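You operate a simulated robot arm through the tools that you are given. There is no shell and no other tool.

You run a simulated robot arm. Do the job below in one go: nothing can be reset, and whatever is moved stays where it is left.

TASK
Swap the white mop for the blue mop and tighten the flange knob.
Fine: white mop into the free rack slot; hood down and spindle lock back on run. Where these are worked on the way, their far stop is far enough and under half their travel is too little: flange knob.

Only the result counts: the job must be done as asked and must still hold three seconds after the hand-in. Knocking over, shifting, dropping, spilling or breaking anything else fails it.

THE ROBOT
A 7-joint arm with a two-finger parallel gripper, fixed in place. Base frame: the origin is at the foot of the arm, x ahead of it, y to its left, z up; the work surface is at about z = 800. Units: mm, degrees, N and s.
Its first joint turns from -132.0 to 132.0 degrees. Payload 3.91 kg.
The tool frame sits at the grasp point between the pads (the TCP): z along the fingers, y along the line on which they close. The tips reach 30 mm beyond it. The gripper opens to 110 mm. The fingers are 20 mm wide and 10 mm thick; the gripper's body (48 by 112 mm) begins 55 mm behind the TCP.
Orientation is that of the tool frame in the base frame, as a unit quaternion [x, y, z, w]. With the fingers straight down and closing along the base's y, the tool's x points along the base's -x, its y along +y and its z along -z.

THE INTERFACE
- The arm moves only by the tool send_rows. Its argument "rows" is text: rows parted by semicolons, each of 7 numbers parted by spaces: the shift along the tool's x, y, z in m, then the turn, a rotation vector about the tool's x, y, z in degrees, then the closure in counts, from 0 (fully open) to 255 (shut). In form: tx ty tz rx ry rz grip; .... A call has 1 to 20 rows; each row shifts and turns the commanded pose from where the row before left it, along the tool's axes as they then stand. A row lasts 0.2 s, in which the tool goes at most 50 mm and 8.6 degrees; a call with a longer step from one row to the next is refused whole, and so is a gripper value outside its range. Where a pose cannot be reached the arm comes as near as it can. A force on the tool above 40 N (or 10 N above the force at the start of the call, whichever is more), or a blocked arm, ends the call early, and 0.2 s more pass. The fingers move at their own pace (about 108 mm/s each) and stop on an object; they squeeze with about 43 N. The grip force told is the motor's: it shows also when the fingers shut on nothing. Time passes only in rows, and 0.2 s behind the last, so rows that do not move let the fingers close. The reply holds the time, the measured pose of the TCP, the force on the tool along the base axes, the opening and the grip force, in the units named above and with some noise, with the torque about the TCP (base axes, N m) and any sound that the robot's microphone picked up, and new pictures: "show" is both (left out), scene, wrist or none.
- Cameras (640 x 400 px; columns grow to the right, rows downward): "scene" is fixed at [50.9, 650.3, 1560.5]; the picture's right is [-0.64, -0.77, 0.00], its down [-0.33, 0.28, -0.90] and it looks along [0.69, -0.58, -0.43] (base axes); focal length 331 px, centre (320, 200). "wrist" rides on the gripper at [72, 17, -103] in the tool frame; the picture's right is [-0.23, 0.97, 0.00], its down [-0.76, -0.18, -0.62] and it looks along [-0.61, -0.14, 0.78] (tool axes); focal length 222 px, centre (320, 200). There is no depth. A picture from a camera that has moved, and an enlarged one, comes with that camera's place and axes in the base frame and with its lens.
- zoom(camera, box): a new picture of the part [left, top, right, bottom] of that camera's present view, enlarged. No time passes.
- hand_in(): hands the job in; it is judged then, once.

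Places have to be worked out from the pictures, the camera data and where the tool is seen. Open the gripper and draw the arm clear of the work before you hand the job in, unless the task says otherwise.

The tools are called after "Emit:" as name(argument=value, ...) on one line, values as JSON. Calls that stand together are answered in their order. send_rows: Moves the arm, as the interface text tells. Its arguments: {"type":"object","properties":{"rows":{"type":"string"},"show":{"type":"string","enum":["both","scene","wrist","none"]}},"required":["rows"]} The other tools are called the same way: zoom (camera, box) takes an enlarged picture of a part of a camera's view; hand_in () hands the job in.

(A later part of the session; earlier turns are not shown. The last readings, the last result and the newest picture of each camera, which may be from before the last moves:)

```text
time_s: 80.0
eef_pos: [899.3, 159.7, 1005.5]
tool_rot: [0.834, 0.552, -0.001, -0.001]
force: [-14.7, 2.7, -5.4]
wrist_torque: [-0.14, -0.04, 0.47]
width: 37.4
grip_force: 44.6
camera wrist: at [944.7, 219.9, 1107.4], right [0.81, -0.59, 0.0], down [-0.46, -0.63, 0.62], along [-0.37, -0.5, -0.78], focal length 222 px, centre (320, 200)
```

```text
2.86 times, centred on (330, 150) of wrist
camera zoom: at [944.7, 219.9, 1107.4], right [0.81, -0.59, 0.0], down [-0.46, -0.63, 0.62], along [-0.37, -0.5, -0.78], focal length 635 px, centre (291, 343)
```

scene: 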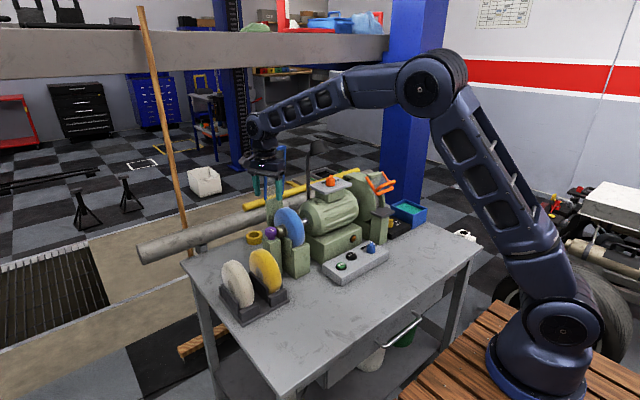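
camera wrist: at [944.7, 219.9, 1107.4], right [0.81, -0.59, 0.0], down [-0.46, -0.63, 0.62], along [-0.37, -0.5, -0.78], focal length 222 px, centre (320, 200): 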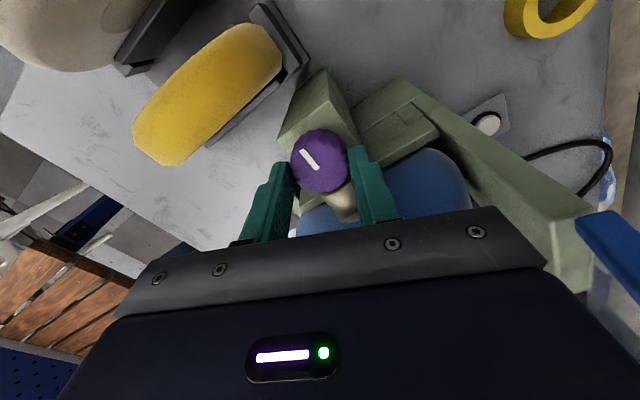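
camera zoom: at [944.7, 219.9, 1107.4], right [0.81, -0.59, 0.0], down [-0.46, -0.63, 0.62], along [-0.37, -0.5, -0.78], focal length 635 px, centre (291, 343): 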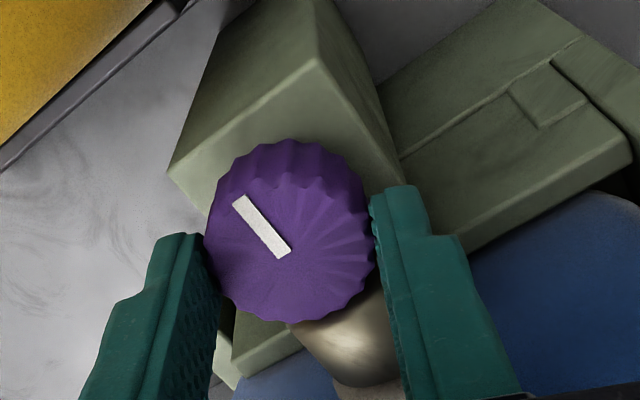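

Torque is rising (+0.47 N·m) and the mark points to +y again – its original tight position. One last push of 5° to seat it at the stop.

Emit:
send_rows(rows="0 0 0 0 0 3 255; 0 0 0 0 0 2 255; 0 0 0 0 0 0 255", show="none")

```text
time_s: 80.8
eef_pos: [899.6, 160.3, 1004.6]
tool_rot: [0.857, 0.515, -0.001, -0.001]
force: [-23.3, 0.8, -10.3]
wrist_torque: [0.02, 0.44, 0.28]
width: 37.5
grip_force: 44.9
```

Releasing and checking the mark.

Emit:
send_rows(rows="0 0 0 0 0 0 140; 0 0 0 0 0 0 93; 0 0 0 0 0 0 93", show="wrist")

Emit:
zoom(camera="wrist", box=[230, 80, 430, 220])

```text
time_s: 81.6
eef_pos: [900.6, 160.6, 1005.6]
tool_rot: [0.857, 0.515, 0.0, 0.0]
force: [0.5, 0.6, -0.7]
wrist_torque: [0.01, -0.02, -0.03]
width: 69.9
grip_force: 0.1
camera wrist: at [950.2, 215.1, 1108.2], right [0.75, -0.66, 0.0], down [-0.51, -0.59, 0.62], along [-0.41, -0.47, -0.78], focal length 222 px, centre (320, 200)
```

wrist: 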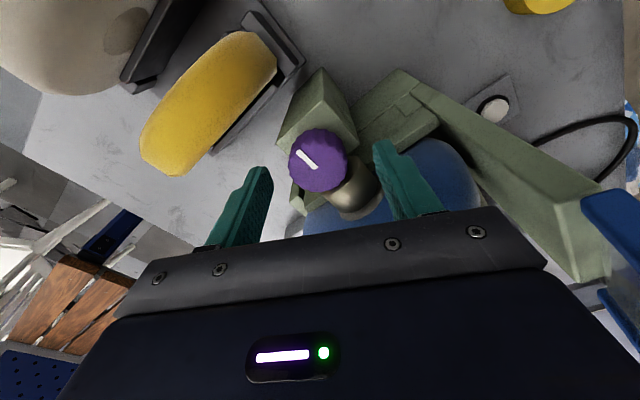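

```text
2.86 times, centred on (330, 150) of wrist
camera zoom: at [950.2, 215.1, 1108.2], right [0.75, -0.66, 0.0], down [-0.51, -0.59, 0.62], along [-0.41, -0.47, -0.78], focal length 635 px, centre (291, 343)
```

zoom: 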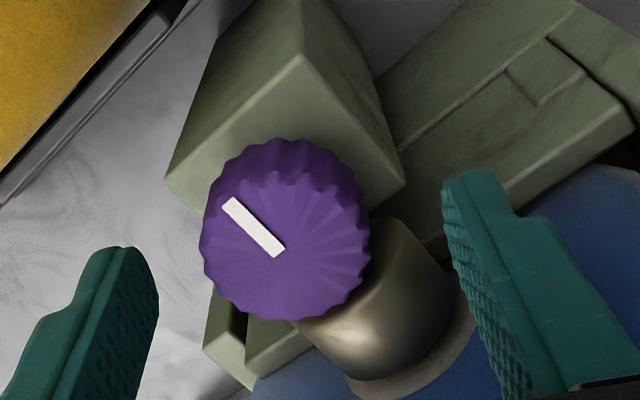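

The mark is back on +y: the flange knob is tight. Rising off the knob and yawing back to 0, then I'll go look at the orange RUN/LOCK spindle lock.

Emit:
send_rows(rows="0 0 -0.04 0 0 0 93; 0 0 -0.045 0 0 0 93; 0 0 -0.045 0 0 0 93; 0 0 0 0 0 -8.4 93; 0 0 0 0 0 -8.4 93; 0 0 0 0 0 -8.4 93; 0 0 0 0 0 -8.4 93; 0 0 0 0 0 -8.4 93; 0 0 0 0 0 -8.4 93; 0 0 0 0 0 -8.4 93; 0 0 0 0 0 -8.4 93; 0 0 0 0 0 -8.4 93; 0 0 0 0 0 -8.4 93; 0 0 0 0 0 -8.4 93; 0 0 0 0 0 -8.4 93; 0 0 0 0 0 -8.4 93; 0 0 0 0 0 -8.8 93; 0 0 0 0 0 0 93", show="none")

Emit:
send_rows(rows="0.04 0 -0.015 0 0 0 93; 0.04 0 -0.015 0 0 0 93; 0.02 -0.03 -0.02 0 0 0 93; 0 -0.045 -0.015 0 0 0 93; 0 -0.045 0 0 0 0 93; 0 -0.045 0 0 0 0 93; 0 -0.045 0 0 0 0 93; 0 -0.04 0 0 0 0 93; -0.04 0 0 0 0 0 93; 0 0 0 0 0 0 93", show="both")

Emit:
zoom(camera="wrist", box=[220, 80, 420, 220])

Emit:
zoom(camera="scene", box=[230, 140, 350, 250])

```text
refused: row 17 steps farther than a row can; nothing moved
```

```text
time_s: 83.8
eef_pos: [706.1, 329.5, 1071.8]
tool_rot: [0.857, 0.515, 0.0, 0.0]
force: [-0.2, 0.1, 0.2]
wrist_torque: [0.04, -0.01, 0.0]
width: 69.6
grip_force: 0.0
camera wrist: at [756.2, 384.5, 1174.0], right [0.75, -0.66, 0.0], down [-0.51, -0.59, 0.62], along [-0.41, -0.47, -0.78], focal length 222 px, centre (320, 200)
```

scene: 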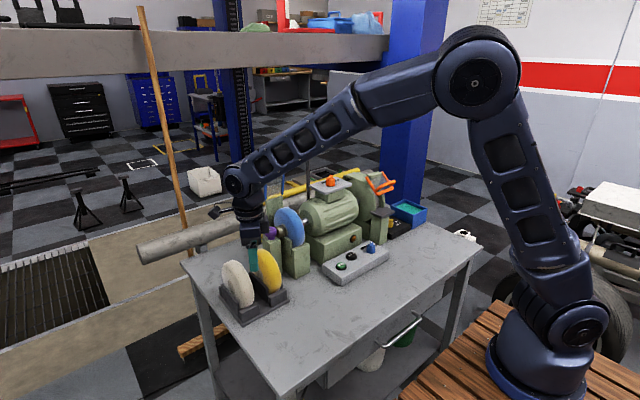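
wrist: 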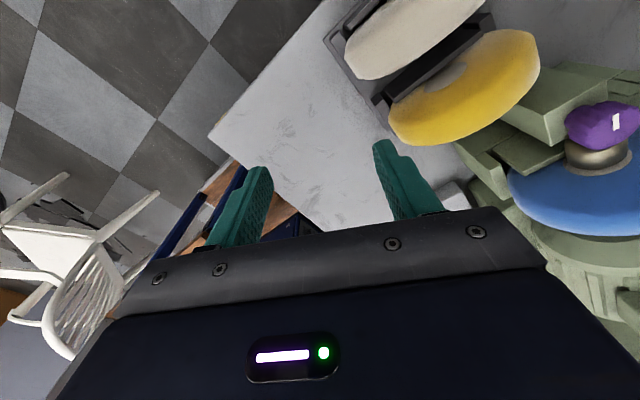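

```text
2.86 times, centred on (320, 150) of wrist
camera zoom: at [756.2, 384.5, 1174.0], right [0.75, -0.66, 0.0], down [-0.51, -0.59, 0.62], along [-0.41, -0.47, -0.78], focal length 635 px, centre (320, 343)
```

zoom: 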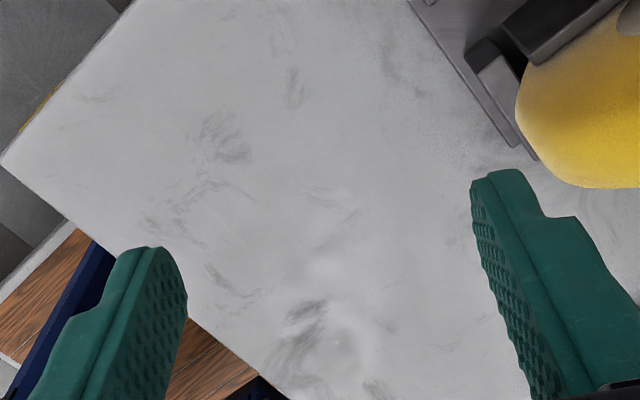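

```text
3.64 times, centred on (290, 195) of scene
camera zoom: at [50.9, 650.3, 1560.5], right [-0.64, -0.77, 0.0], down [-0.33, 0.28, -0.9], along [0.69, -0.58, -0.43], focal length 1204 px, centre (429, 218)
```

zoom: 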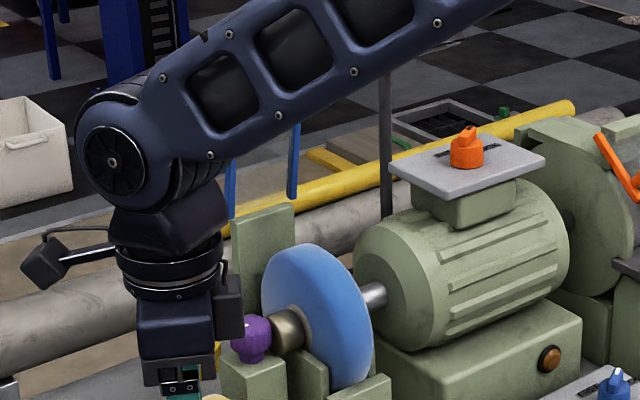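

My first call was refused (8.8° step) and the second one then ran in the un-yawed frame; I must not chain dependent moves. The path went outward past the knob and over the rack with no force reading. Checking the knob, blue mop and rack for any disturbance.

Emit:
zoom(camera="wrist", box=[480, 60, 640, 220])

Emit:
zoom(camera="wrist", box=[320, 0, 560, 160])

Emit:
zoom(camera="scene", box=[210, 215, 310, 325])

```text
2.50 times, centred on (560, 140) of wrist
camera zoom: at [756.2, 384.5, 1174.0], right [0.75, -0.66, 0.0], down [-0.51, -0.59, 0.62], along [-0.41, -0.47, -0.78], focal length 555 px, centre (-280, 350)
```

zoom: 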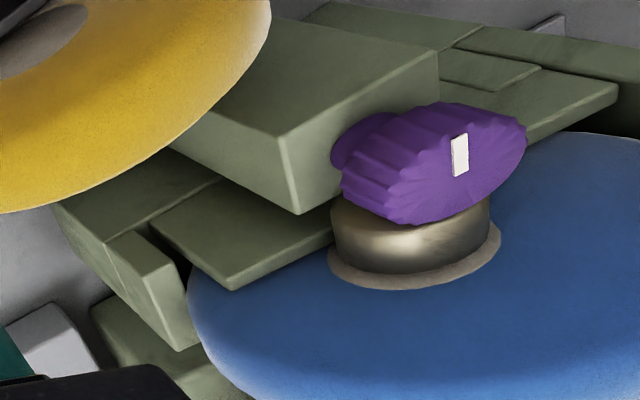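

```text
2.50 times, centred on (440, 80) of wrist
camera zoom: at [756.2, 384.5, 1174.0], right [0.75, -0.66, 0.0], down [-0.51, -0.59, 0.62], along [-0.41, -0.47, -0.78], focal length 555 px, centre (20, 500)
```

zoom: 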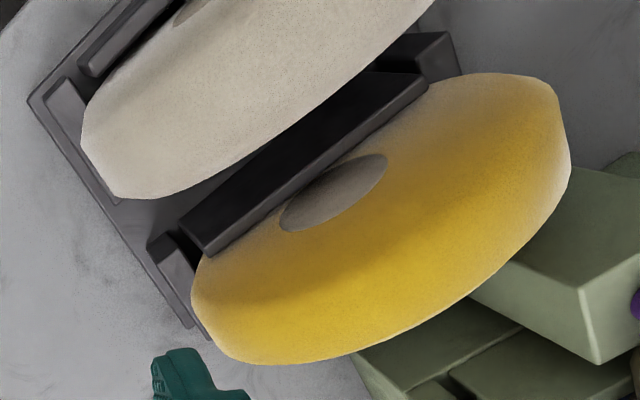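

```text
3.64 times, centred on (260, 270) of scene
camera zoom: at [50.9, 650.3, 1560.5], right [-0.64, -0.77, 0.0], down [-0.33, 0.28, -0.9], along [0.69, -0.58, -0.43], focal length 1204 px, centre (538, -54)
```

zoom: 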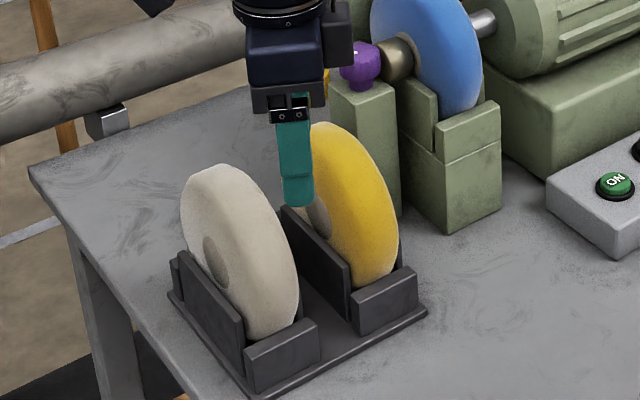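

All intact, the mark still points to +y. Now rising 80 mm and yawing back to 0 in place.

Emit:
send_rows(rows="0 0 -0.04 0 0 0 93; 0 0 -0.04 0 0 0 93; 0 0 0 0 0 -8.4 93; 0 0 0 0 0 -8.4 93; 0 0 0 0 0 -8.4 93; 0 0 0 0 0 -8.4 93; 0 0 0 0 0 -8.4 93; 0 0 0 0 0 -8.4 93; 0 0 0 0 0 -8.4 93; 0 0 0 0 0 -8.4 93; 0 0 0 0 0 -8.4 93; 0 0 0 0 0 -8.4 93; 0 0 0 0 0 -8.4 93; 0 0 0 0 0 -8.4 93; 0 0 0 0 0 -8.4 93; 0 0 0 0 0 -8.4 93; 0 0 0 0 0 0 93", show="none")

```text
time_s: 87.4
eef_pos: [707.1, 330.7, 1151.0]
tool_rot: [0.003, 1.0, 0.0, 0.0]
force: [0.3, -0.3, 1.0]
wrist_torque: [0.0, -0.01, 0.01]
width: 69.8
grip_force: 0.0
```

Yaw ≈0. Travelling along x≈707 to y≈-90 while rising to 1210, then forward to x≈800 to view the orange lock.

Emit:
send_rows(rows="0 -0.042 -0.006 0 0 0 93; 0 -0.042 -0.006 0 0 0 93; 0 -0.042 -0.006 0 0 0 93; 0 -0.042 -0.006 0 0 0 93; 0 -0.042 -0.006 0 0 0 93; 0 -0.042 -0.006 0 0 0 93; 0 -0.042 -0.006 0 0 0 93; 0 -0.042 -0.006 0 0 0 93; 0 -0.042 -0.006 0 0 0 93; 0 -0.042 -0.006 0 0 0 93; -0.0465 0 0 0 0 0 93; -0.0465 0 0 0 0 0 93; 0 0 0 0 0 0 93", show="both")

Emit:
zoom(camera="wrist", box=[230, 110, 430, 230])

Emit:
zoom(camera="scene", box=[290, 130, 390, 210])

```text
time_s: 90.2
eef_pos: [799.2, -87.6, 1210.1]
tool_rot: [0.004, 1.0, -0.001, 0.001]
force: [-1.3, 0.2, -0.2]
wrist_torque: [-0.02, -0.01, 0.0]
width: 70.0
grip_force: 0.1
camera wrist: at [728.2, -71.4, 1312.5], right [0.23, 0.97, 0.0], down [0.76, -0.18, 0.62], along [0.61, -0.15, -0.78], focal length 222 px, centre (320, 200)
```

scene: 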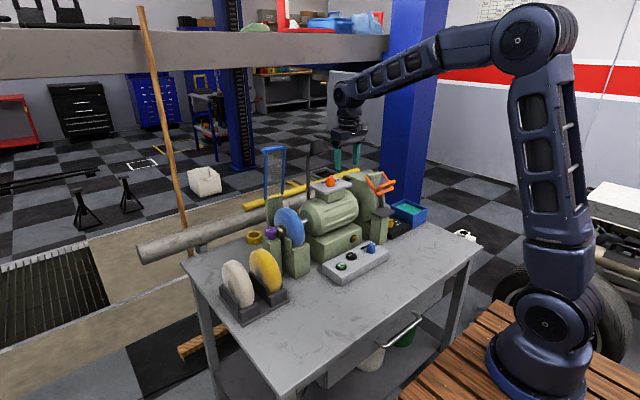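
wrist: 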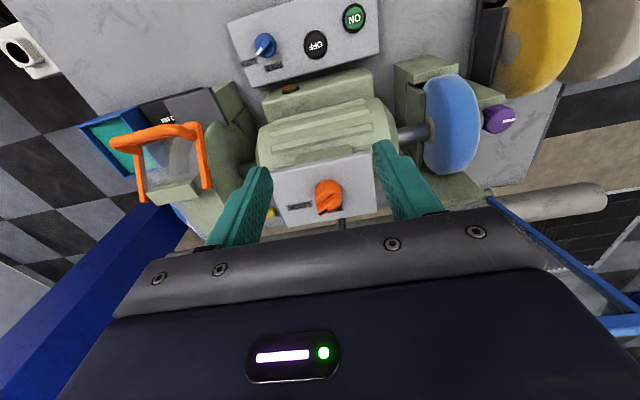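

```text
3.20 times, centred on (330, 170) of wrist
camera zoom: at [728.2, -71.4, 1312.5], right [0.23, 0.97, 0.0], down [0.76, -0.18, 0.62], along [0.61, -0.15, -0.78], focal length 711 px, centre (288, 296)
```

zoom: 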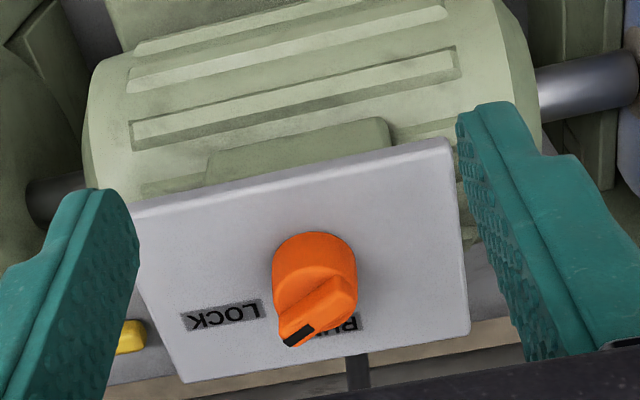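

```text
5.00 times, centred on (340, 170) of scene
camera zoom: at [50.9, 650.3, 1560.5], right [-0.64, -0.77, 0.0], down [-0.33, 0.28, -0.9], along [0.69, -0.58, -0.43], focal length 1655 px, centre (220, 350)
```

zoom: 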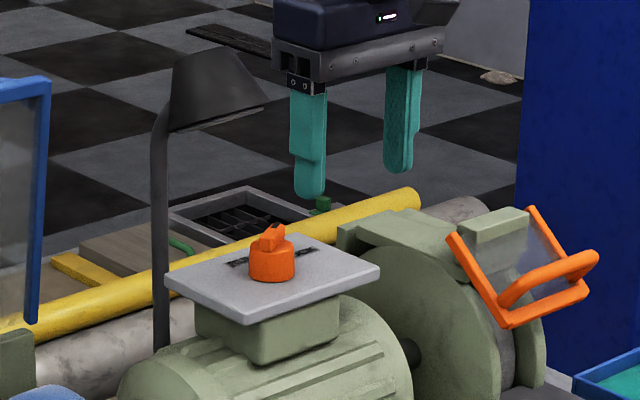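

The panel shows LOCK on the -y side and RUN partly hidden behind the orange knob; the pointer's black tip aims toward LOCK. Zooming in closely to measure angles.

Emit:
zoom(camera="wrist", box=[280, 165, 360, 225])

Emit:
zoom(camera="scene", box=[310, 170, 360, 200])

```text
6.67 times, centred on (320, 195) of wrist
camera zoom: at [728.2, -71.4, 1312.5], right [0.23, 0.97, 0.0], down [0.76, -0.18, 0.62], along [0.61, -0.15, -0.78], focal length 1481 px, centre (320, 233)
```

zoom: 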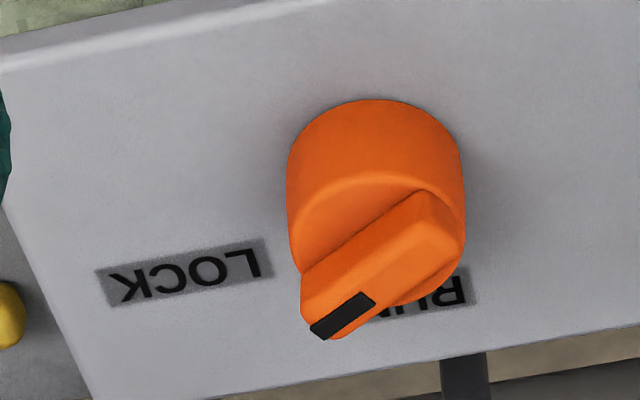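

```text
12.80 times, centred on (335, 185) of scene
camera zoom: at [50.9, 650.3, 1560.5], right [-0.64, -0.77, 0.0], down [-0.33, 0.28, -0.9], along [0.69, -0.58, -0.43], focal length 4237 px, centre (128, 392)
```

zoom: 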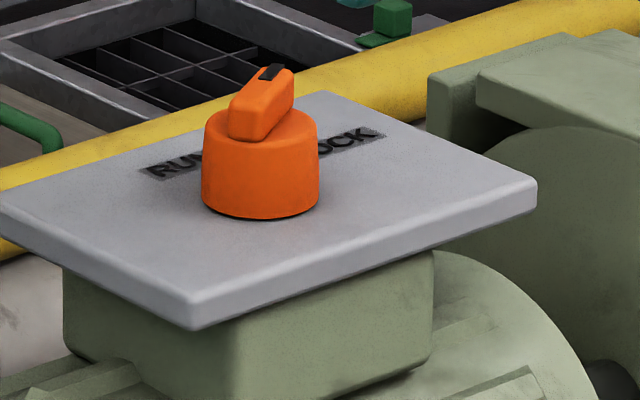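

Pointer is at about -59° from +x (on LOCK), RUN label lies straight toward +x, so the knob turns counter-clockwise (from above). Knob axis ≈ (890, -99), plate z≈1086, cylinder Ø≈32, top z≈1108. I'll yaw 58.5° and tilt 22.5° here (keeps the wrist away from the lamp), then look again.

Emit:
send_rows(rows="0 0 0 0 0 8.3 93; 0 0 0 0 0 8.3 93; 0 0 0 0 0 8.3 93; 0 0 0 0 0 8.3 93; 0 0 0 0 0 8.3 93; 0 0 0 0 0 8.3 93; 0 0 0 0 0 8.3 93; 0 0 0 0 -7.5 0 93; 0 0 0 0 -7.5 0 93; 0 0 0 0 -7.5 0 93; 0 0 0 0 0 0 93", show="both")

```text
time_s: 92.6
eef_pos: [797.0, -90.2, 1209.8]
tool_rot: [0.48, 0.855, -0.096, 0.171]
force: [0.5, -0.1, 0.0]
wrist_torque: [-0.01, 0.01, 0.0]
width: 69.9
grip_force: 0.1
camera wrist: at [757.6, 8.7, 1277.2], right [0.94, 0.33, 0.09], down [0.09, -0.49, 0.87], along [0.33, -0.81, -0.49], focal length 222 px, centre (320, 200)
```

scene: 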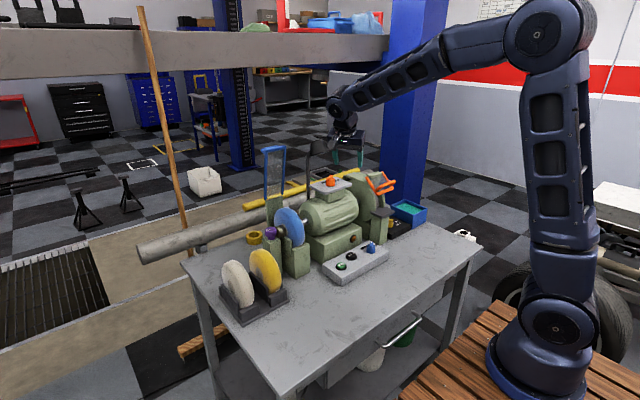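
wrist: 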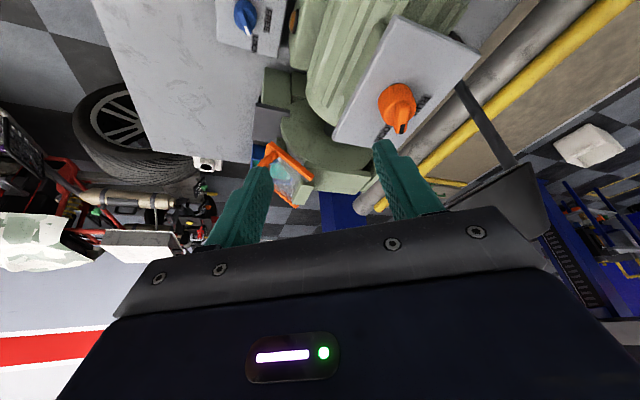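

The lamp shade may hang close above the lock knob, so I need its position precisely before approaching. Zooming on it in both cameras.

Emit:
zoom(camera="wrist", box=[430, 70, 570, 240])

Emit:
zoom(camera="scene", box=[295, 130, 345, 200])

```text
2.35 times, centred on (500, 155) of wrist
camera zoom: at [757.6, 8.7, 1277.2], right [0.94, 0.33, 0.09], down [0.09, -0.49, 0.87], along [0.33, -0.81, -0.49], focal length 523 px, centre (-104, 306)
```

zoom: 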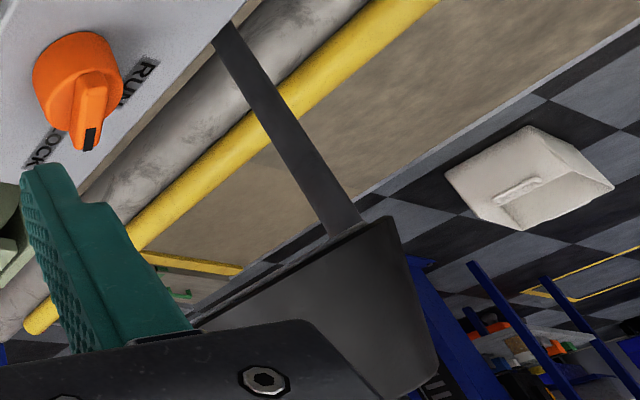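

```text
5.71 times, centred on (320, 165) of scene
camera zoom: at [50.9, 650.3, 1560.5], right [-0.64, -0.77, 0.0], down [-0.33, 0.28, -0.9], along [0.69, -0.58, -0.43], focal length 1891 px, centre (320, 400)
```

zoom: 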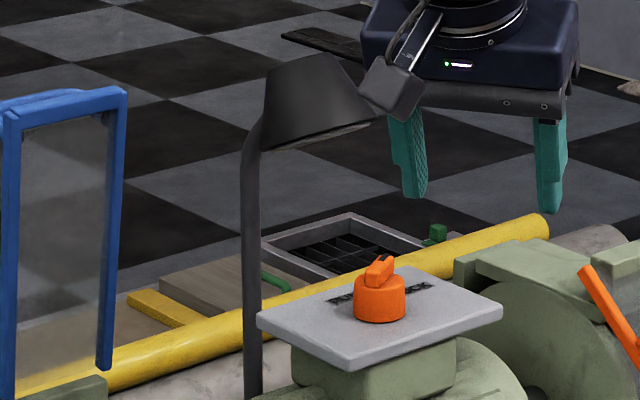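

The lamp shade seems to hang near the space above the lock, but my two estimates disagree (926,-80 vs 972,-105). I'll take another view from the front at greater height to settle it before going in.

Emit:
send_rows(rows="0 0 0 0 7.5 0 93; 0 0 0 0 7.5 0 93; 0 0 0 0 7.5 0 93; 0 0 0 0 0 -8.3 93; 0 0 0 0 0 -8.3 93; 0 0 0 0 0 -8.3 93; 0 0 0 0 0 -8.3 93; 0 0 0 0 0 -8.3 93; 0 0 0 0 0 -8.3 93; 0 0 0 0 0 -8.3 93; 0.017 0 -0.044 0 0 0 93; 0.017 0 -0.044 0 0 0 93; 0 0 0 0 -7.5 0 93; 0 0 0 0 -7.5 0 93; 0 0 0 0 -7.5 0 93; 0 0 0 0 -7.5 0 93; 0 0 0 0 0 0 93", show="wrist")

Emit:
zoom(camera="wrist", box=[240, 80, 400, 220])

```text
time_s: 96.2
eef_pos: [762.8, -89.0, 1298.9]
tool_rot: [0.003, 0.966, -0.001, 0.26]
force: [0.4, 0.3, -0.1]
wrist_torque: [-0.01, 0.0, 0.01]
width: 69.7
grip_force: 0.1
camera wrist: at [650.0, -72.9, 1350.9], right [0.2, 0.97, 0.11], down [0.35, -0.18, 0.92], along [0.92, -0.15, -0.37], focal length 222 px, centre (320, 200)
```

wrist: 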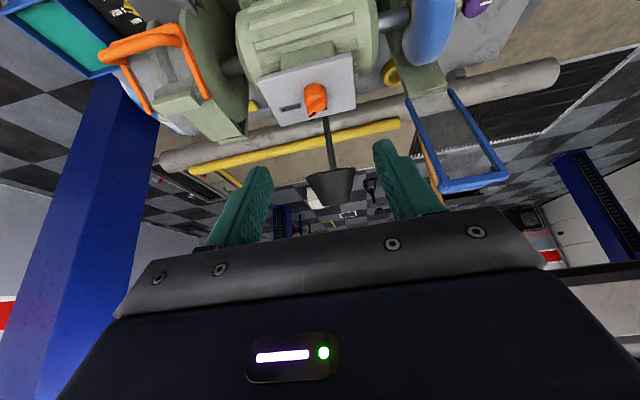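

```text
2.86 times, centred on (320, 150) of wrist
camera zoom: at [650.0, -72.9, 1350.9], right [0.2, 0.97, 0.11], down [0.35, -0.18, 0.92], along [0.92, -0.15, -0.37], focal length 635 px, centre (320, 343)
```

zoom: 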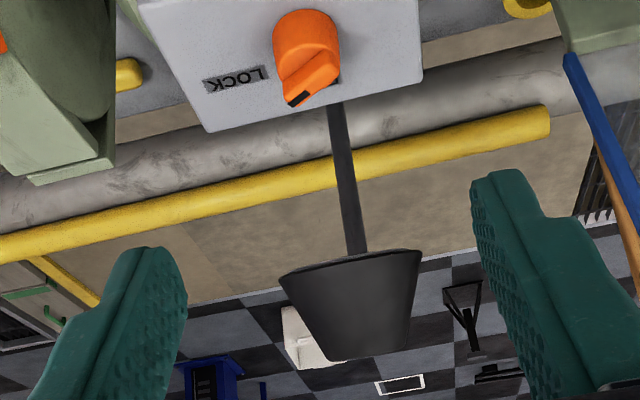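

Triangulation with this front view settles it: lamp rim centre ≈ (946, -100, 1191), radius ≈37, nearest edge x≈910 at z≈1208. Approaching with the tool tilted back 25° at yaw 30° keeps >25 mm clearance. First the re-orientation here.

Emit:
send_rows(rows="0 0 0 0 7.5 0 93; 0 0 0 0 7.5 0 93; 0 0 0 0 7.5 0 93; 0 0 0 0 7.5 0 93; 0 0 0 0 0 7.4 93; 0 0 0 0 0 7.4 93; 0 0 0 0 0 7.4 93; 0 0 0 0 0 7.4 93; 0 0 0 0 -8.33 0 93; 0 0 0 0 -8.33 0 93; 0 0 0 0 -8.33 0 93; 0 0 0 0 0 0 93", show="none")

```text
time_s: 98.8
eef_pos: [763.6, -89.5, 1298.6]
tool_rot: [0.253, 0.943, -0.056, 0.209]
force: [-0.9, 0.5, -1.1]
wrist_torque: [-0.02, -0.02, 0.0]
width: 69.9
grip_force: 0.0
```

Orientation as planned (yaw 30°, tilt 25°). Moving to the approach point ~60 mm short of the knob.

Emit:
send_rows(rows="-0.0054 0.0137 0.0366 0 0 0 93; -0.0054 0.0137 0.0366 0 0 0 93; -0.0054 0.0137 0.0366 0 0 0 93; -0.0054 0.0137 0.0366 0 0 0 93; 0 0 0 0 0 0 93; 0 0 0 0 0 0 93", show="both")

Emit:
zoom(camera="wrist", box=[220, 80, 420, 230])

Emit:
zoom(camera="scene", box=[290, 120, 380, 210])

```text
time_s: 100.2
eef_pos: [863.3, -85.0, 1175.7]
tool_rot: [0.252, 0.943, -0.056, 0.209]
force: [-0.6, 1.4, 0.5]
wrist_torque: [-0.02, 0.0, 0.03]
width: 70.0
grip_force: 0.1
camera wrist: at [777.1, -17.0, 1237.5], right [0.67, 0.74, 0.1], down [0.28, -0.37, 0.89], along [0.69, -0.56, -0.45], focal length 222 px, centre (320, 200)
```

scene: 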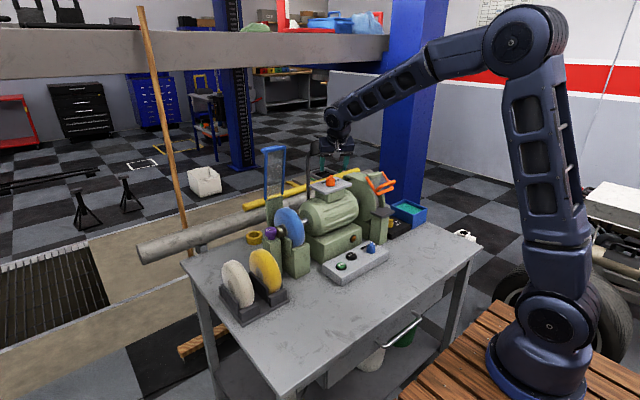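
wrist: 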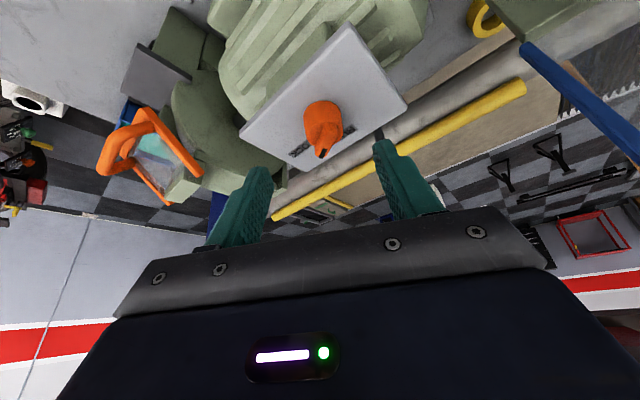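

```text
2.67 times, centred on (320, 155) of wrist
camera zoom: at [777.1, -17.0, 1237.5], right [0.67, 0.74, 0.1], down [0.28, -0.37, 0.89], along [0.69, -0.56, -0.45], focal length 592 px, centre (320, 320)
```

zoom: 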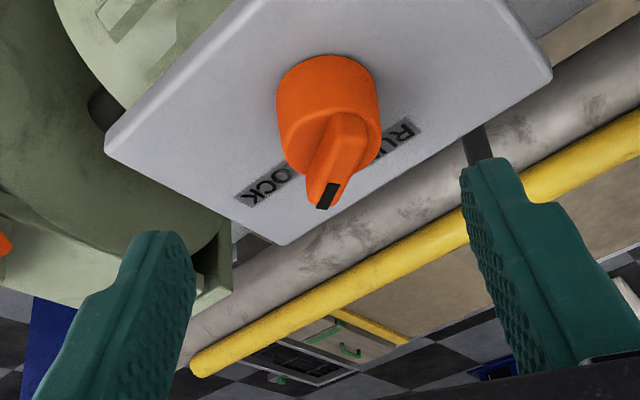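

```text
4.44 times, centred on (335, 165) of scene
camera zoom: at [50.9, 650.3, 1560.5], right [-0.64, -0.77, 0.0], down [-0.33, 0.28, -0.9], along [0.69, -0.58, -0.43], focal length 1471 px, centre (253, 356)
```

zoom: 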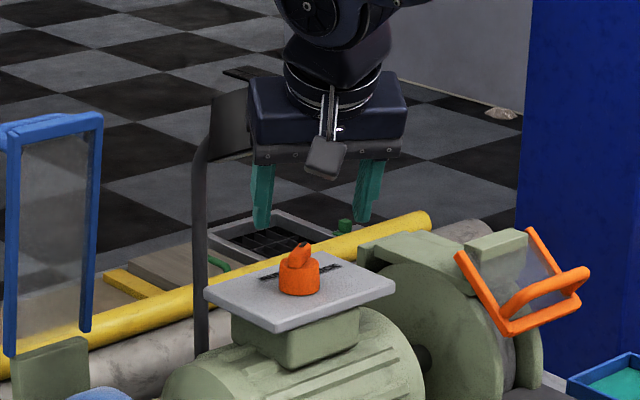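

Close now; zooming once more on the knob to centre the fingers on its axis.

Emit:
zoom(camera="wrist", box=[285, 85, 365, 165])

Emit:
zoom(camera="scene", box=[310, 150, 360, 200])

```text
5.00 times, centred on (325, 125) of wrist
camera zoom: at [777.1, -17.0, 1237.5], right [0.67, 0.74, 0.1], down [0.28, -0.37, 0.89], along [0.69, -0.56, -0.45], focal length 1111 px, centre (295, 575)
```

zoom: 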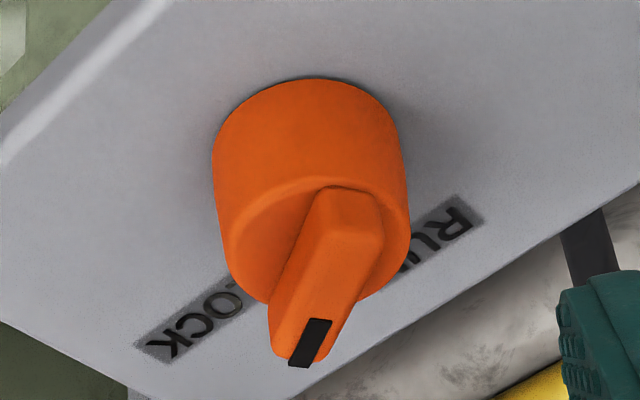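

```text
8.00 times, centred on (335, 175) of scene
camera zoom: at [50.9, 650.3, 1560.5], right [-0.64, -0.77, 0.0], down [-0.33, 0.28, -0.9], along [0.69, -0.58, -0.43], focal length 2648 px, centre (200, 400)
```

zoom: 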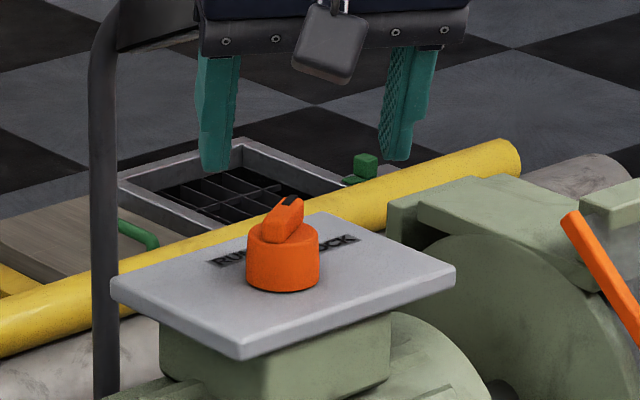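

Knob axis is ≈(891.5, -97.5); correcting ~3 mm in tool y and x, then advancing 59 mm along the tool axis onto the knob.

Emit:
send_rows(rows="0.0029 0.0033 0 0 0 0 93; 0 0 0.025 0 0 0 93; 0 0 0.02 0 0 0 93; 0 0 0.0137 0 0 0 93; 0 0 0 0 0 0 93", show="both")

Emit:
zoom(camera="wrist", box=[220, 80, 420, 230])

Emit:
zoom(camera="scene", box=[300, 140, 370, 205])

```text
time_s: 101.4
eef_pos: [883.1, -92.1, 1121.3]
tool_rot: [0.253, 0.943, -0.056, 0.21]
force: [0.7, -0.5, 0.2]
wrist_torque: [-0.05, -0.03, 0.01]
width: 69.8
grip_force: 0.0
camera wrist: at [797.0, -23.9, 1182.8], right [0.67, 0.74, 0.1], down [0.28, -0.37, 0.89], along [0.69, -0.56, -0.45], focal length 222 px, centre (320, 200)
```

scene: 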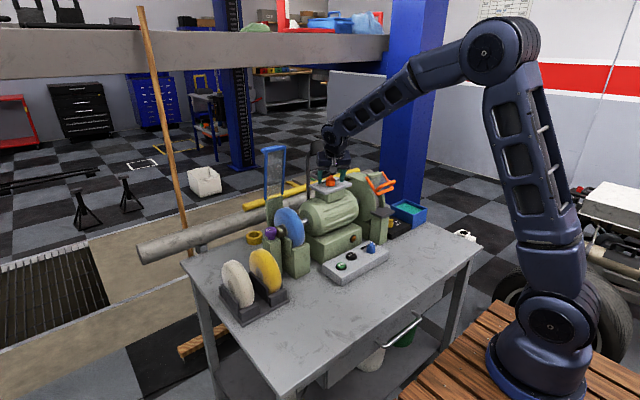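
wrist: 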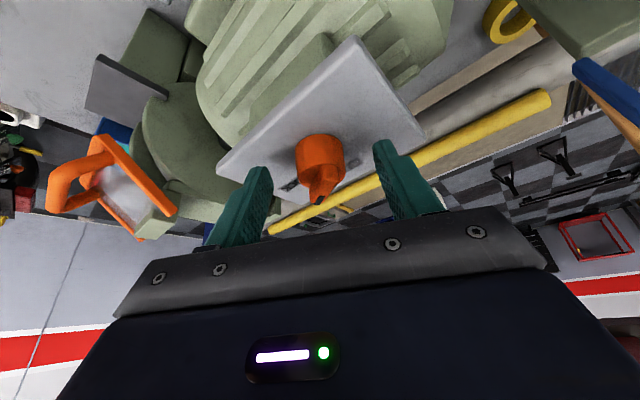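

```text
2.67 times, centred on (320, 155) of wrist
camera zoom: at [797.0, -23.9, 1182.8], right [0.67, 0.74, 0.1], down [0.28, -0.37, 0.89], along [0.69, -0.56, -0.45], focal length 592 px, centre (320, 320)
```

zoom: 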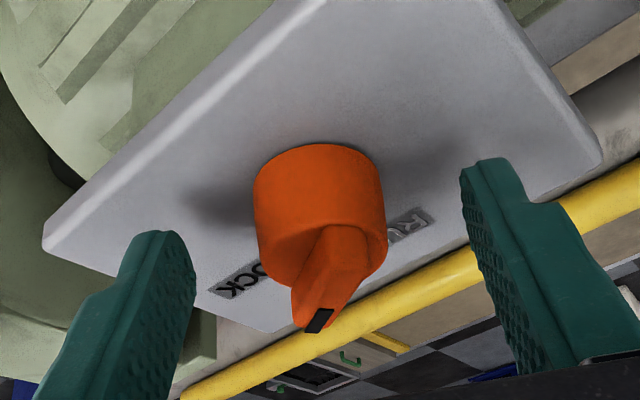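

```text
6.15 times, centred on (335, 172) of scene
camera zoom: at [50.9, 650.3, 1560.5], right [-0.64, -0.77, 0.0], down [-0.33, 0.28, -0.9], along [0.69, -0.58, -0.43], focal length 2037 px, centre (228, 369)
```

zoom: 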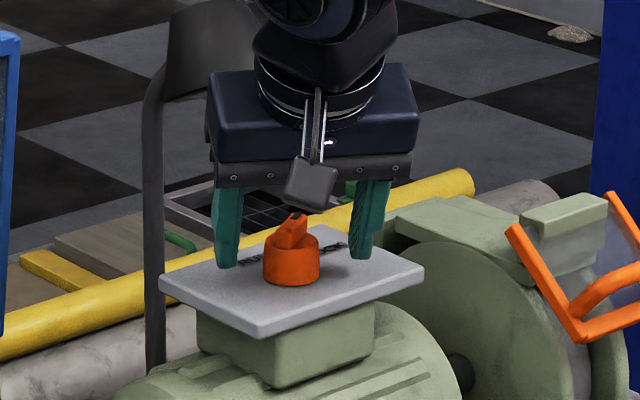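

Fingers straddle the knob, centred (cylinder mid-column matches the tool axis), no contact with the plate. Closing.

Emit:
send_rows(rows="0 0 0 0 0 0 150; 0 0 0 0 0 0 170; 0 0 0 0 0 0 255; 0 0 0 0 0 0 255", show="wrist")

Emit:
zoom(camera="wrist", box=[220, 80, 420, 230])

```text
time_s: 102.4
eef_pos: [882.7, -92.8, 1121.0]
tool_rot: [0.252, 0.943, -0.057, 0.208]
force: [-2.6, -2.7, -0.5]
wrist_torque: [-0.18, 0.13, 0.02]
width: 32.2
grip_force: 44.9
camera wrist: at [796.9, -24.1, 1182.9], right [0.67, 0.74, 0.1], down [0.28, -0.37, 0.89], along [0.69, -0.56, -0.45], focal length 222 px, centre (320, 200)
```

wrist: 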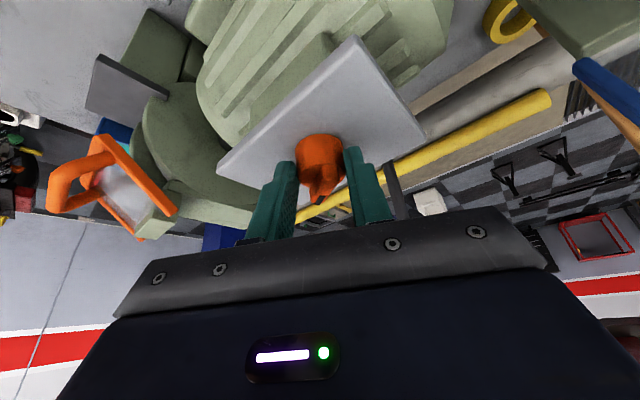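

```text
2.67 times, centred on (320, 155) of wrist
camera zoom: at [796.9, -24.1, 1182.9], right [0.67, 0.74, 0.1], down [0.28, -0.37, 0.89], along [0.69, -0.56, -0.45], focal length 592 px, centre (320, 320)
```

zoom: 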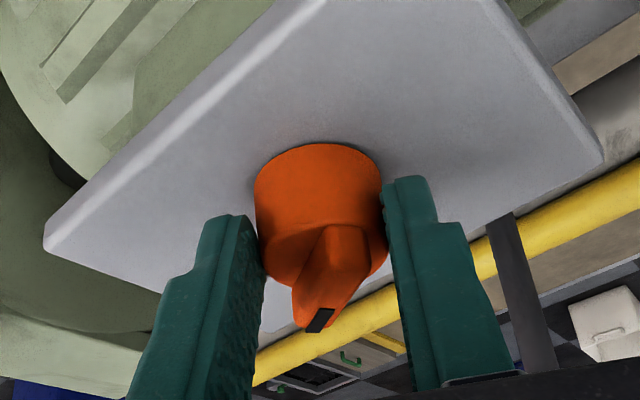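

Gripped the cylinder (32.2 mm, tiny side force). Turning counter-clockwise about the knob's vertical axis, 18° first.

Emit:
send_rows(rows="0 -0.00088 0 -2.536 0 -5.438 255; 0 -0.00088 0 -2.536 0 -5.438 255; 0 -0.00088 0 -2.536 0 -5.438 255", show="wrist")

Emit:
zoom(camera="wrist", box=[220, 80, 420, 230])

```text
time_s: 103.2
eef_pos: [881.3, -97.2, 1120.9]
tool_rot: [0.103, 0.971, -0.023, 0.215]
force: [-6.6, -25.8, -1.1]
wrist_torque: [-0.57, 0.5, -0.39]
width: 32.3
grip_force: 44.8
camera wrist: at [778.0, -58.4, 1183.0], right [0.41, 0.91, 0.1], down [0.38, -0.26, 0.89], along [0.83, -0.32, -0.45], focal length 222 px, centre (320, 200)
```

wrist: 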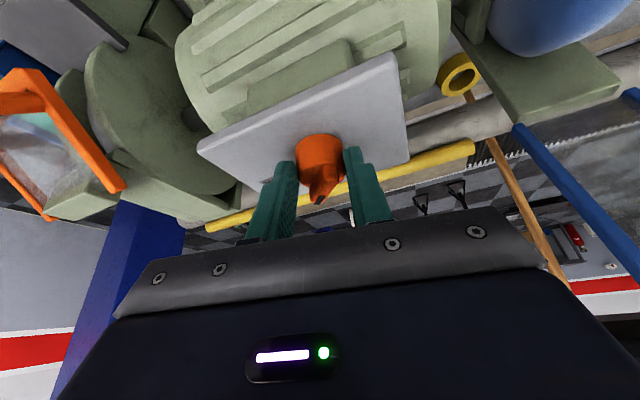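

```text
2.67 times, centred on (320, 155) of wrist
camera zoom: at [778.0, -58.4, 1183.0], right [0.41, 0.91, 0.1], down [0.38, -0.26, 0.89], along [0.83, -0.32, -0.45], focal length 592 px, centre (320, 320)
```

zoom: 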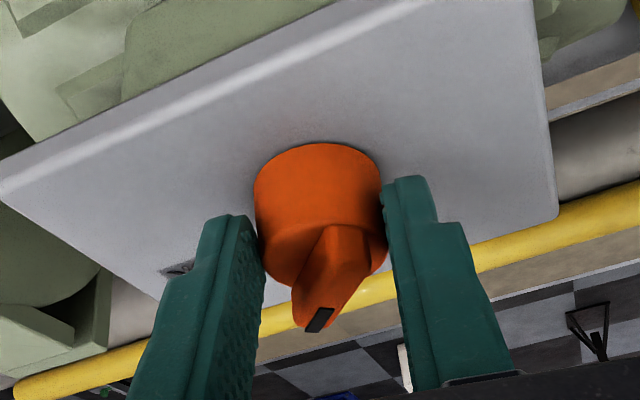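

The knob turned with the tool; side force fy -26 N shows the axis is ~1.5 mm further to -y. Correcting that and turning 12° more.

Emit:
send_rows(rows="0 -0.0016 0 0 0 0 255; 0 -0.00088 0 -2.536 0 -5.438 255; 0 -0.00088 0 -2.536 0 -5.438 255; 0 0 0 0 0 0 255", show="none")

```text
time_s: 104.2
eef_pos: [880.1, -99.4, 1121.8]
tool_rot: [0.001, 0.976, -0.001, 0.217]
force: [-3.0, -6.8, 2.0]
wrist_torque: [-0.18, 0.26, -0.11]
width: 31.8
grip_force: 44.5
stopped in row 4: the force on the tool passed its limit at 41 N (the readings are from after the stop); the commanded pose is now the measured one
```

A force spike over 40 N ended the call at row 4, now relaxed. Checking where the knob is.

Emit:
zoom(camera="wrist", box=[220, 80, 420, 230])

Emit:
zoom(camera="scene", box=[300, 140, 370, 205])

```text
2.67 times, centred on (320, 155) of wrist
camera zoom: at [771.8, -83.7, 1183.1], right [0.21, 0.97, 0.1], down [0.43, -0.18, 0.89], along [0.88, -0.14, -0.45], focal length 592 px, centre (320, 320)
```

zoom: 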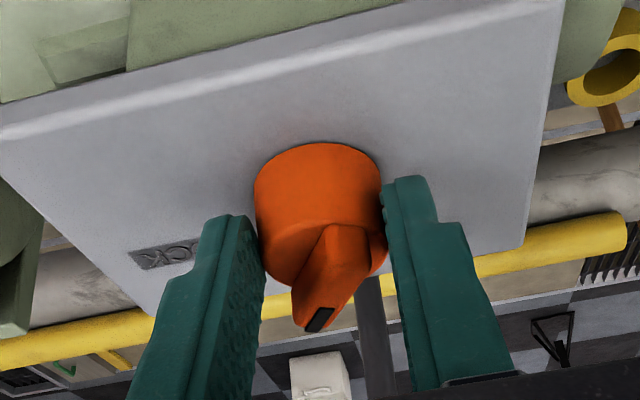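

```text
6.15 times, centred on (335, 172) of scene
camera zoom: at [50.9, 650.3, 1560.5], right [-0.64, -0.77, 0.0], down [-0.33, 0.28, -0.9], along [0.69, -0.58, -0.43], focal length 2037 px, centre (228, 369)
```

zoom: 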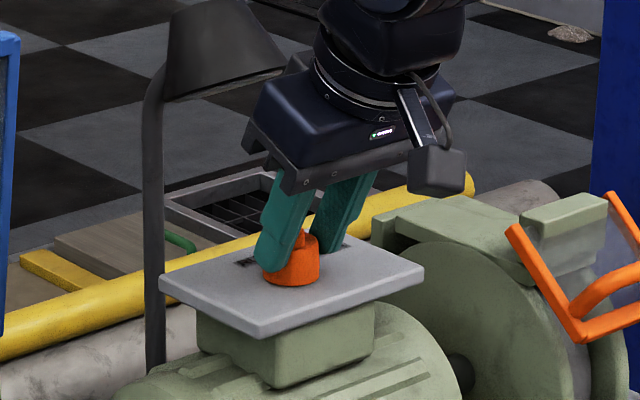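

Knob has followed to about -29° (30° turned). The TCP track indicates the axis is ~13.5 mm ahead of the TCP rather than 8.5, so I adjust the lever and continue 10° at a time.

Emit:
send_rows(rows="0 -0.00118 0 -2.113 0 -4.53 255; 0 -0.00118 0 -2.113 0 -4.53 255", show="none")

```text
time_s: 104.8
eef_pos: [879.8, -102.3, 1120.6]
tool_rot: [-0.084, 0.973, 0.019, 0.215]
force: [-15.2, -11.9, 5.8]
wrist_torque: [-0.21, 0.66, -0.17]
width: 32.0
grip_force: 45.6
```

Emit:
send_rows(rows="0.0009 -0.0007 -0.0004 0 0 0 255; 0 -0.00118 0 -2.113 0 -4.53 255; 0 -0.00118 0 -2.113 0 -4.53 255", show="wrist")

Emit:
zoom(camera="wrist", box=[220, 80, 420, 230])

```text
time_s: 105.7
eef_pos: [880.8, -106.4, 1119.4]
tool_rot: [-0.169, 0.961, 0.037, 0.213]
force: [12.9, -12.5, 1.4]
wrist_torque: [-0.29, -0.36, -0.24]
width: 32.1
grip_force: 44.9
camera wrist: at [773.3, -127.4, 1182.9], right [-0.14, 0.99, 0.1], down [0.46, -0.02, 0.89], along [0.88, 0.17, -0.45], focal length 222 px, centre (320, 200)
```

wrist: 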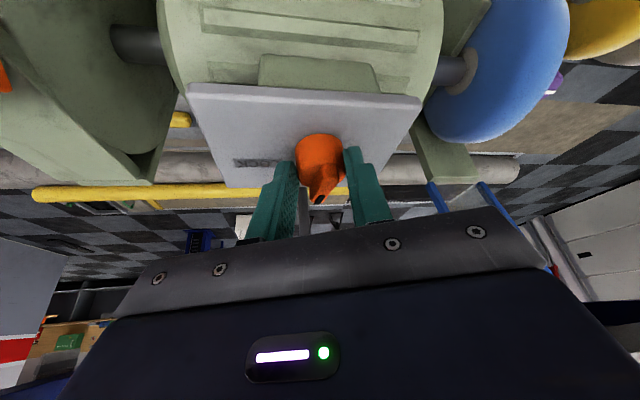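

```text
2.67 times, centred on (320, 155) of wrist
camera zoom: at [773.3, -127.4, 1182.9], right [-0.14, 0.99, 0.1], down [0.46, -0.02, 0.89], along [0.88, 0.17, -0.45], focal length 592 px, centre (320, 320)
```

zoom: 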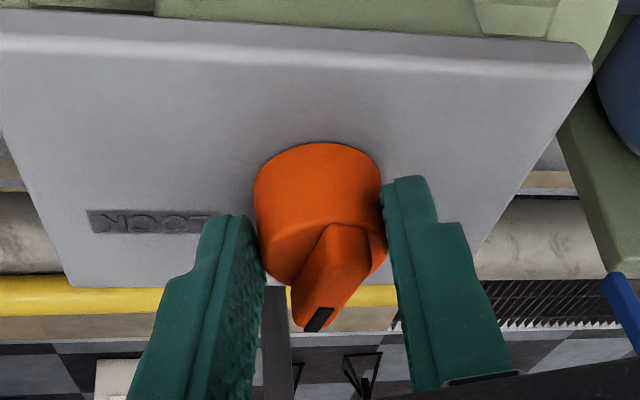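

50° turned, pointer now about -9°, still moving freely. Continuing another 10°.

Emit:
send_rows(rows="-0.0004 -0.0009 0.0002 0 0 0 255; 0 -0.00118 0 -2.113 0 -4.53 255; 0 -0.00118 0 -2.113 0 -4.53 255", show="none")

```text
time_s: 106.5
eef_pos: [882.9, -107.4, 1120.4]
tool_rot: [-0.253, 0.943, 0.056, 0.209]
force: [9.3, -8.1, 7.9]
wrist_torque: [-0.11, -0.25, -0.16]
width: 32.1
grip_force: 45.0
```

Emit:
send_rows(rows="0 -0.0005 0 0 0 0 255; 0 -0.00118 0 -2.113 0 -4.53 255; 0 -0.00118 0 -2.113 0 -4.53 255", show="wrist")

Emit:
zoom(camera="wrist", box=[220, 80, 420, 230])

```text
time_s: 107.2
eef_pos: [882.4, -110.5, 1119.8]
tool_rot: [-0.333, 0.918, 0.073, 0.202]
force: [1.5, -12.5, 12.5]
wrist_torque: [-0.47, 0.17, -0.9]
width: 32.2
grip_force: 44.6
camera wrist: at [788.6, -168.7, 1182.9], right [-0.47, 0.88, 0.1], down [0.44, 0.14, 0.89], along [0.77, 0.46, -0.45], focal length 222 px, centre (320, 200)
```

wrist: 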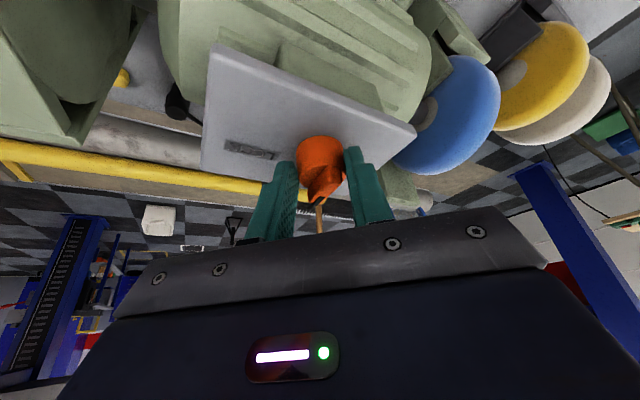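

```text
2.67 times, centred on (320, 155) of wrist
camera zoom: at [788.6, -168.7, 1182.9], right [-0.47, 0.88, 0.1], down [0.44, 0.14, 0.89], along [0.77, 0.46, -0.45], focal length 592 px, centre (320, 320)
```

zoom: 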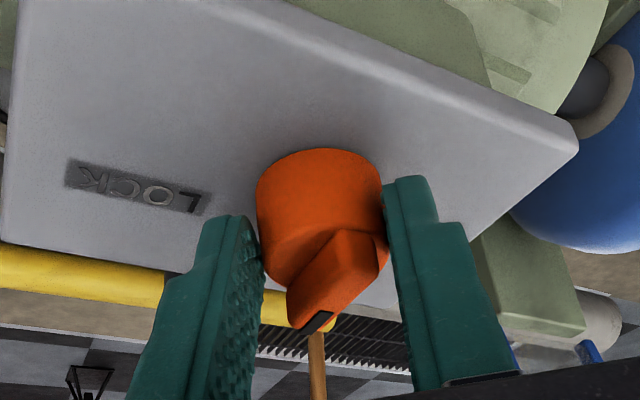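

Torque rose to -0.9 N·m and the knob stopped following: it's at its other stop, pointer ≈ +x i.e. at RUN. Releasing and backing off along the tool axis.

Emit:
send_rows(rows="0 0 0 0 0 0 150; 0 0 0 0 0 0 93; 0 0 -0.03 0 0 0 93; 0 0 -0.04 0 0 0 93; 0 0 -0.04 0 0 0 93; 0 0 0 0 0 0 93", show="both")

Emit:
zoom(camera="wrist", box=[260, 90, 380, 200])

Emit:
zoom(camera="scene", box=[310, 165, 360, 200])

```text
time_s: 108.7
eef_pos: [846.8, -140.8, 1223.0]
tool_rot: [-0.333, 0.918, 0.074, 0.202]
force: [0.7, 0.6, -1.1]
wrist_torque: [0.02, 0.03, -0.02]
width: 70.0
grip_force: 0.0
camera wrist: at [753.0, -199.3, 1284.6], right [-0.47, 0.88, 0.1], down [0.44, 0.14, 0.89], along [0.77, 0.46, -0.45], focal length 222 px, centre (320, 200)
```

scene: 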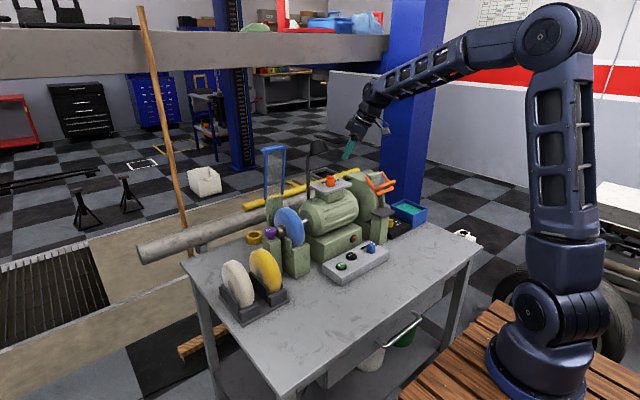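
wrist: 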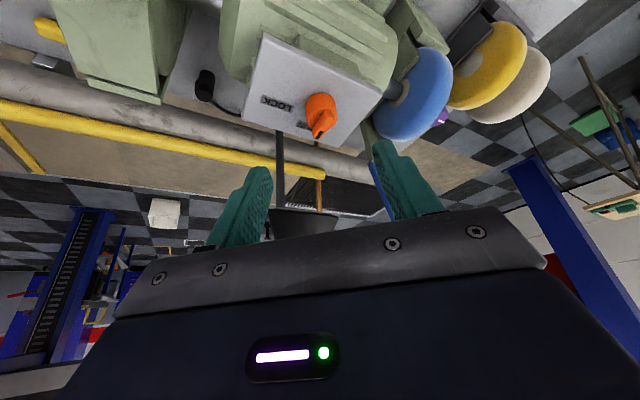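

```text
3.64 times, centred on (320, 145) of wrist
camera zoom: at [753.0, -199.3, 1284.6], right [-0.47, 0.88, 0.1], down [0.44, 0.14, 0.89], along [0.77, 0.46, -0.45], focal length 808 px, centre (320, 400)
```

zoom: 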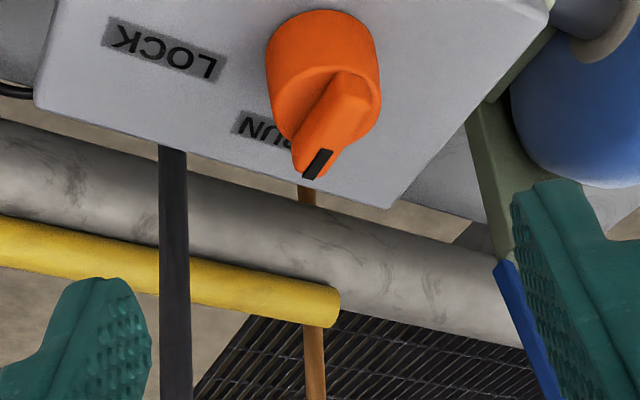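

```text
11.43 times, centred on (335, 182) of scene
camera zoom: at [50.9, 650.3, 1560.5], right [-0.64, -0.77, 0.0], down [-0.33, 0.28, -0.9], along [0.69, -0.58, -0.43], focal length 3783 px, centre (149, 400)
```

zoom: 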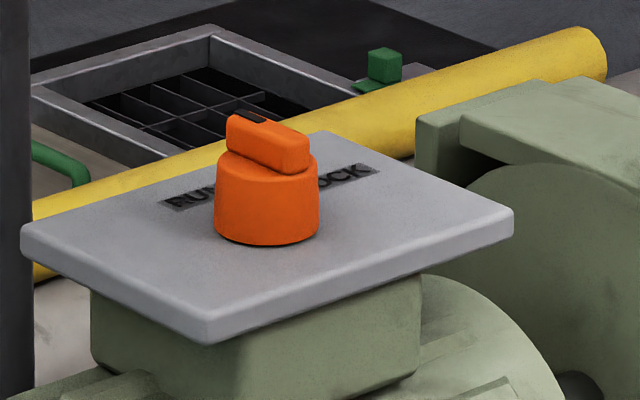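

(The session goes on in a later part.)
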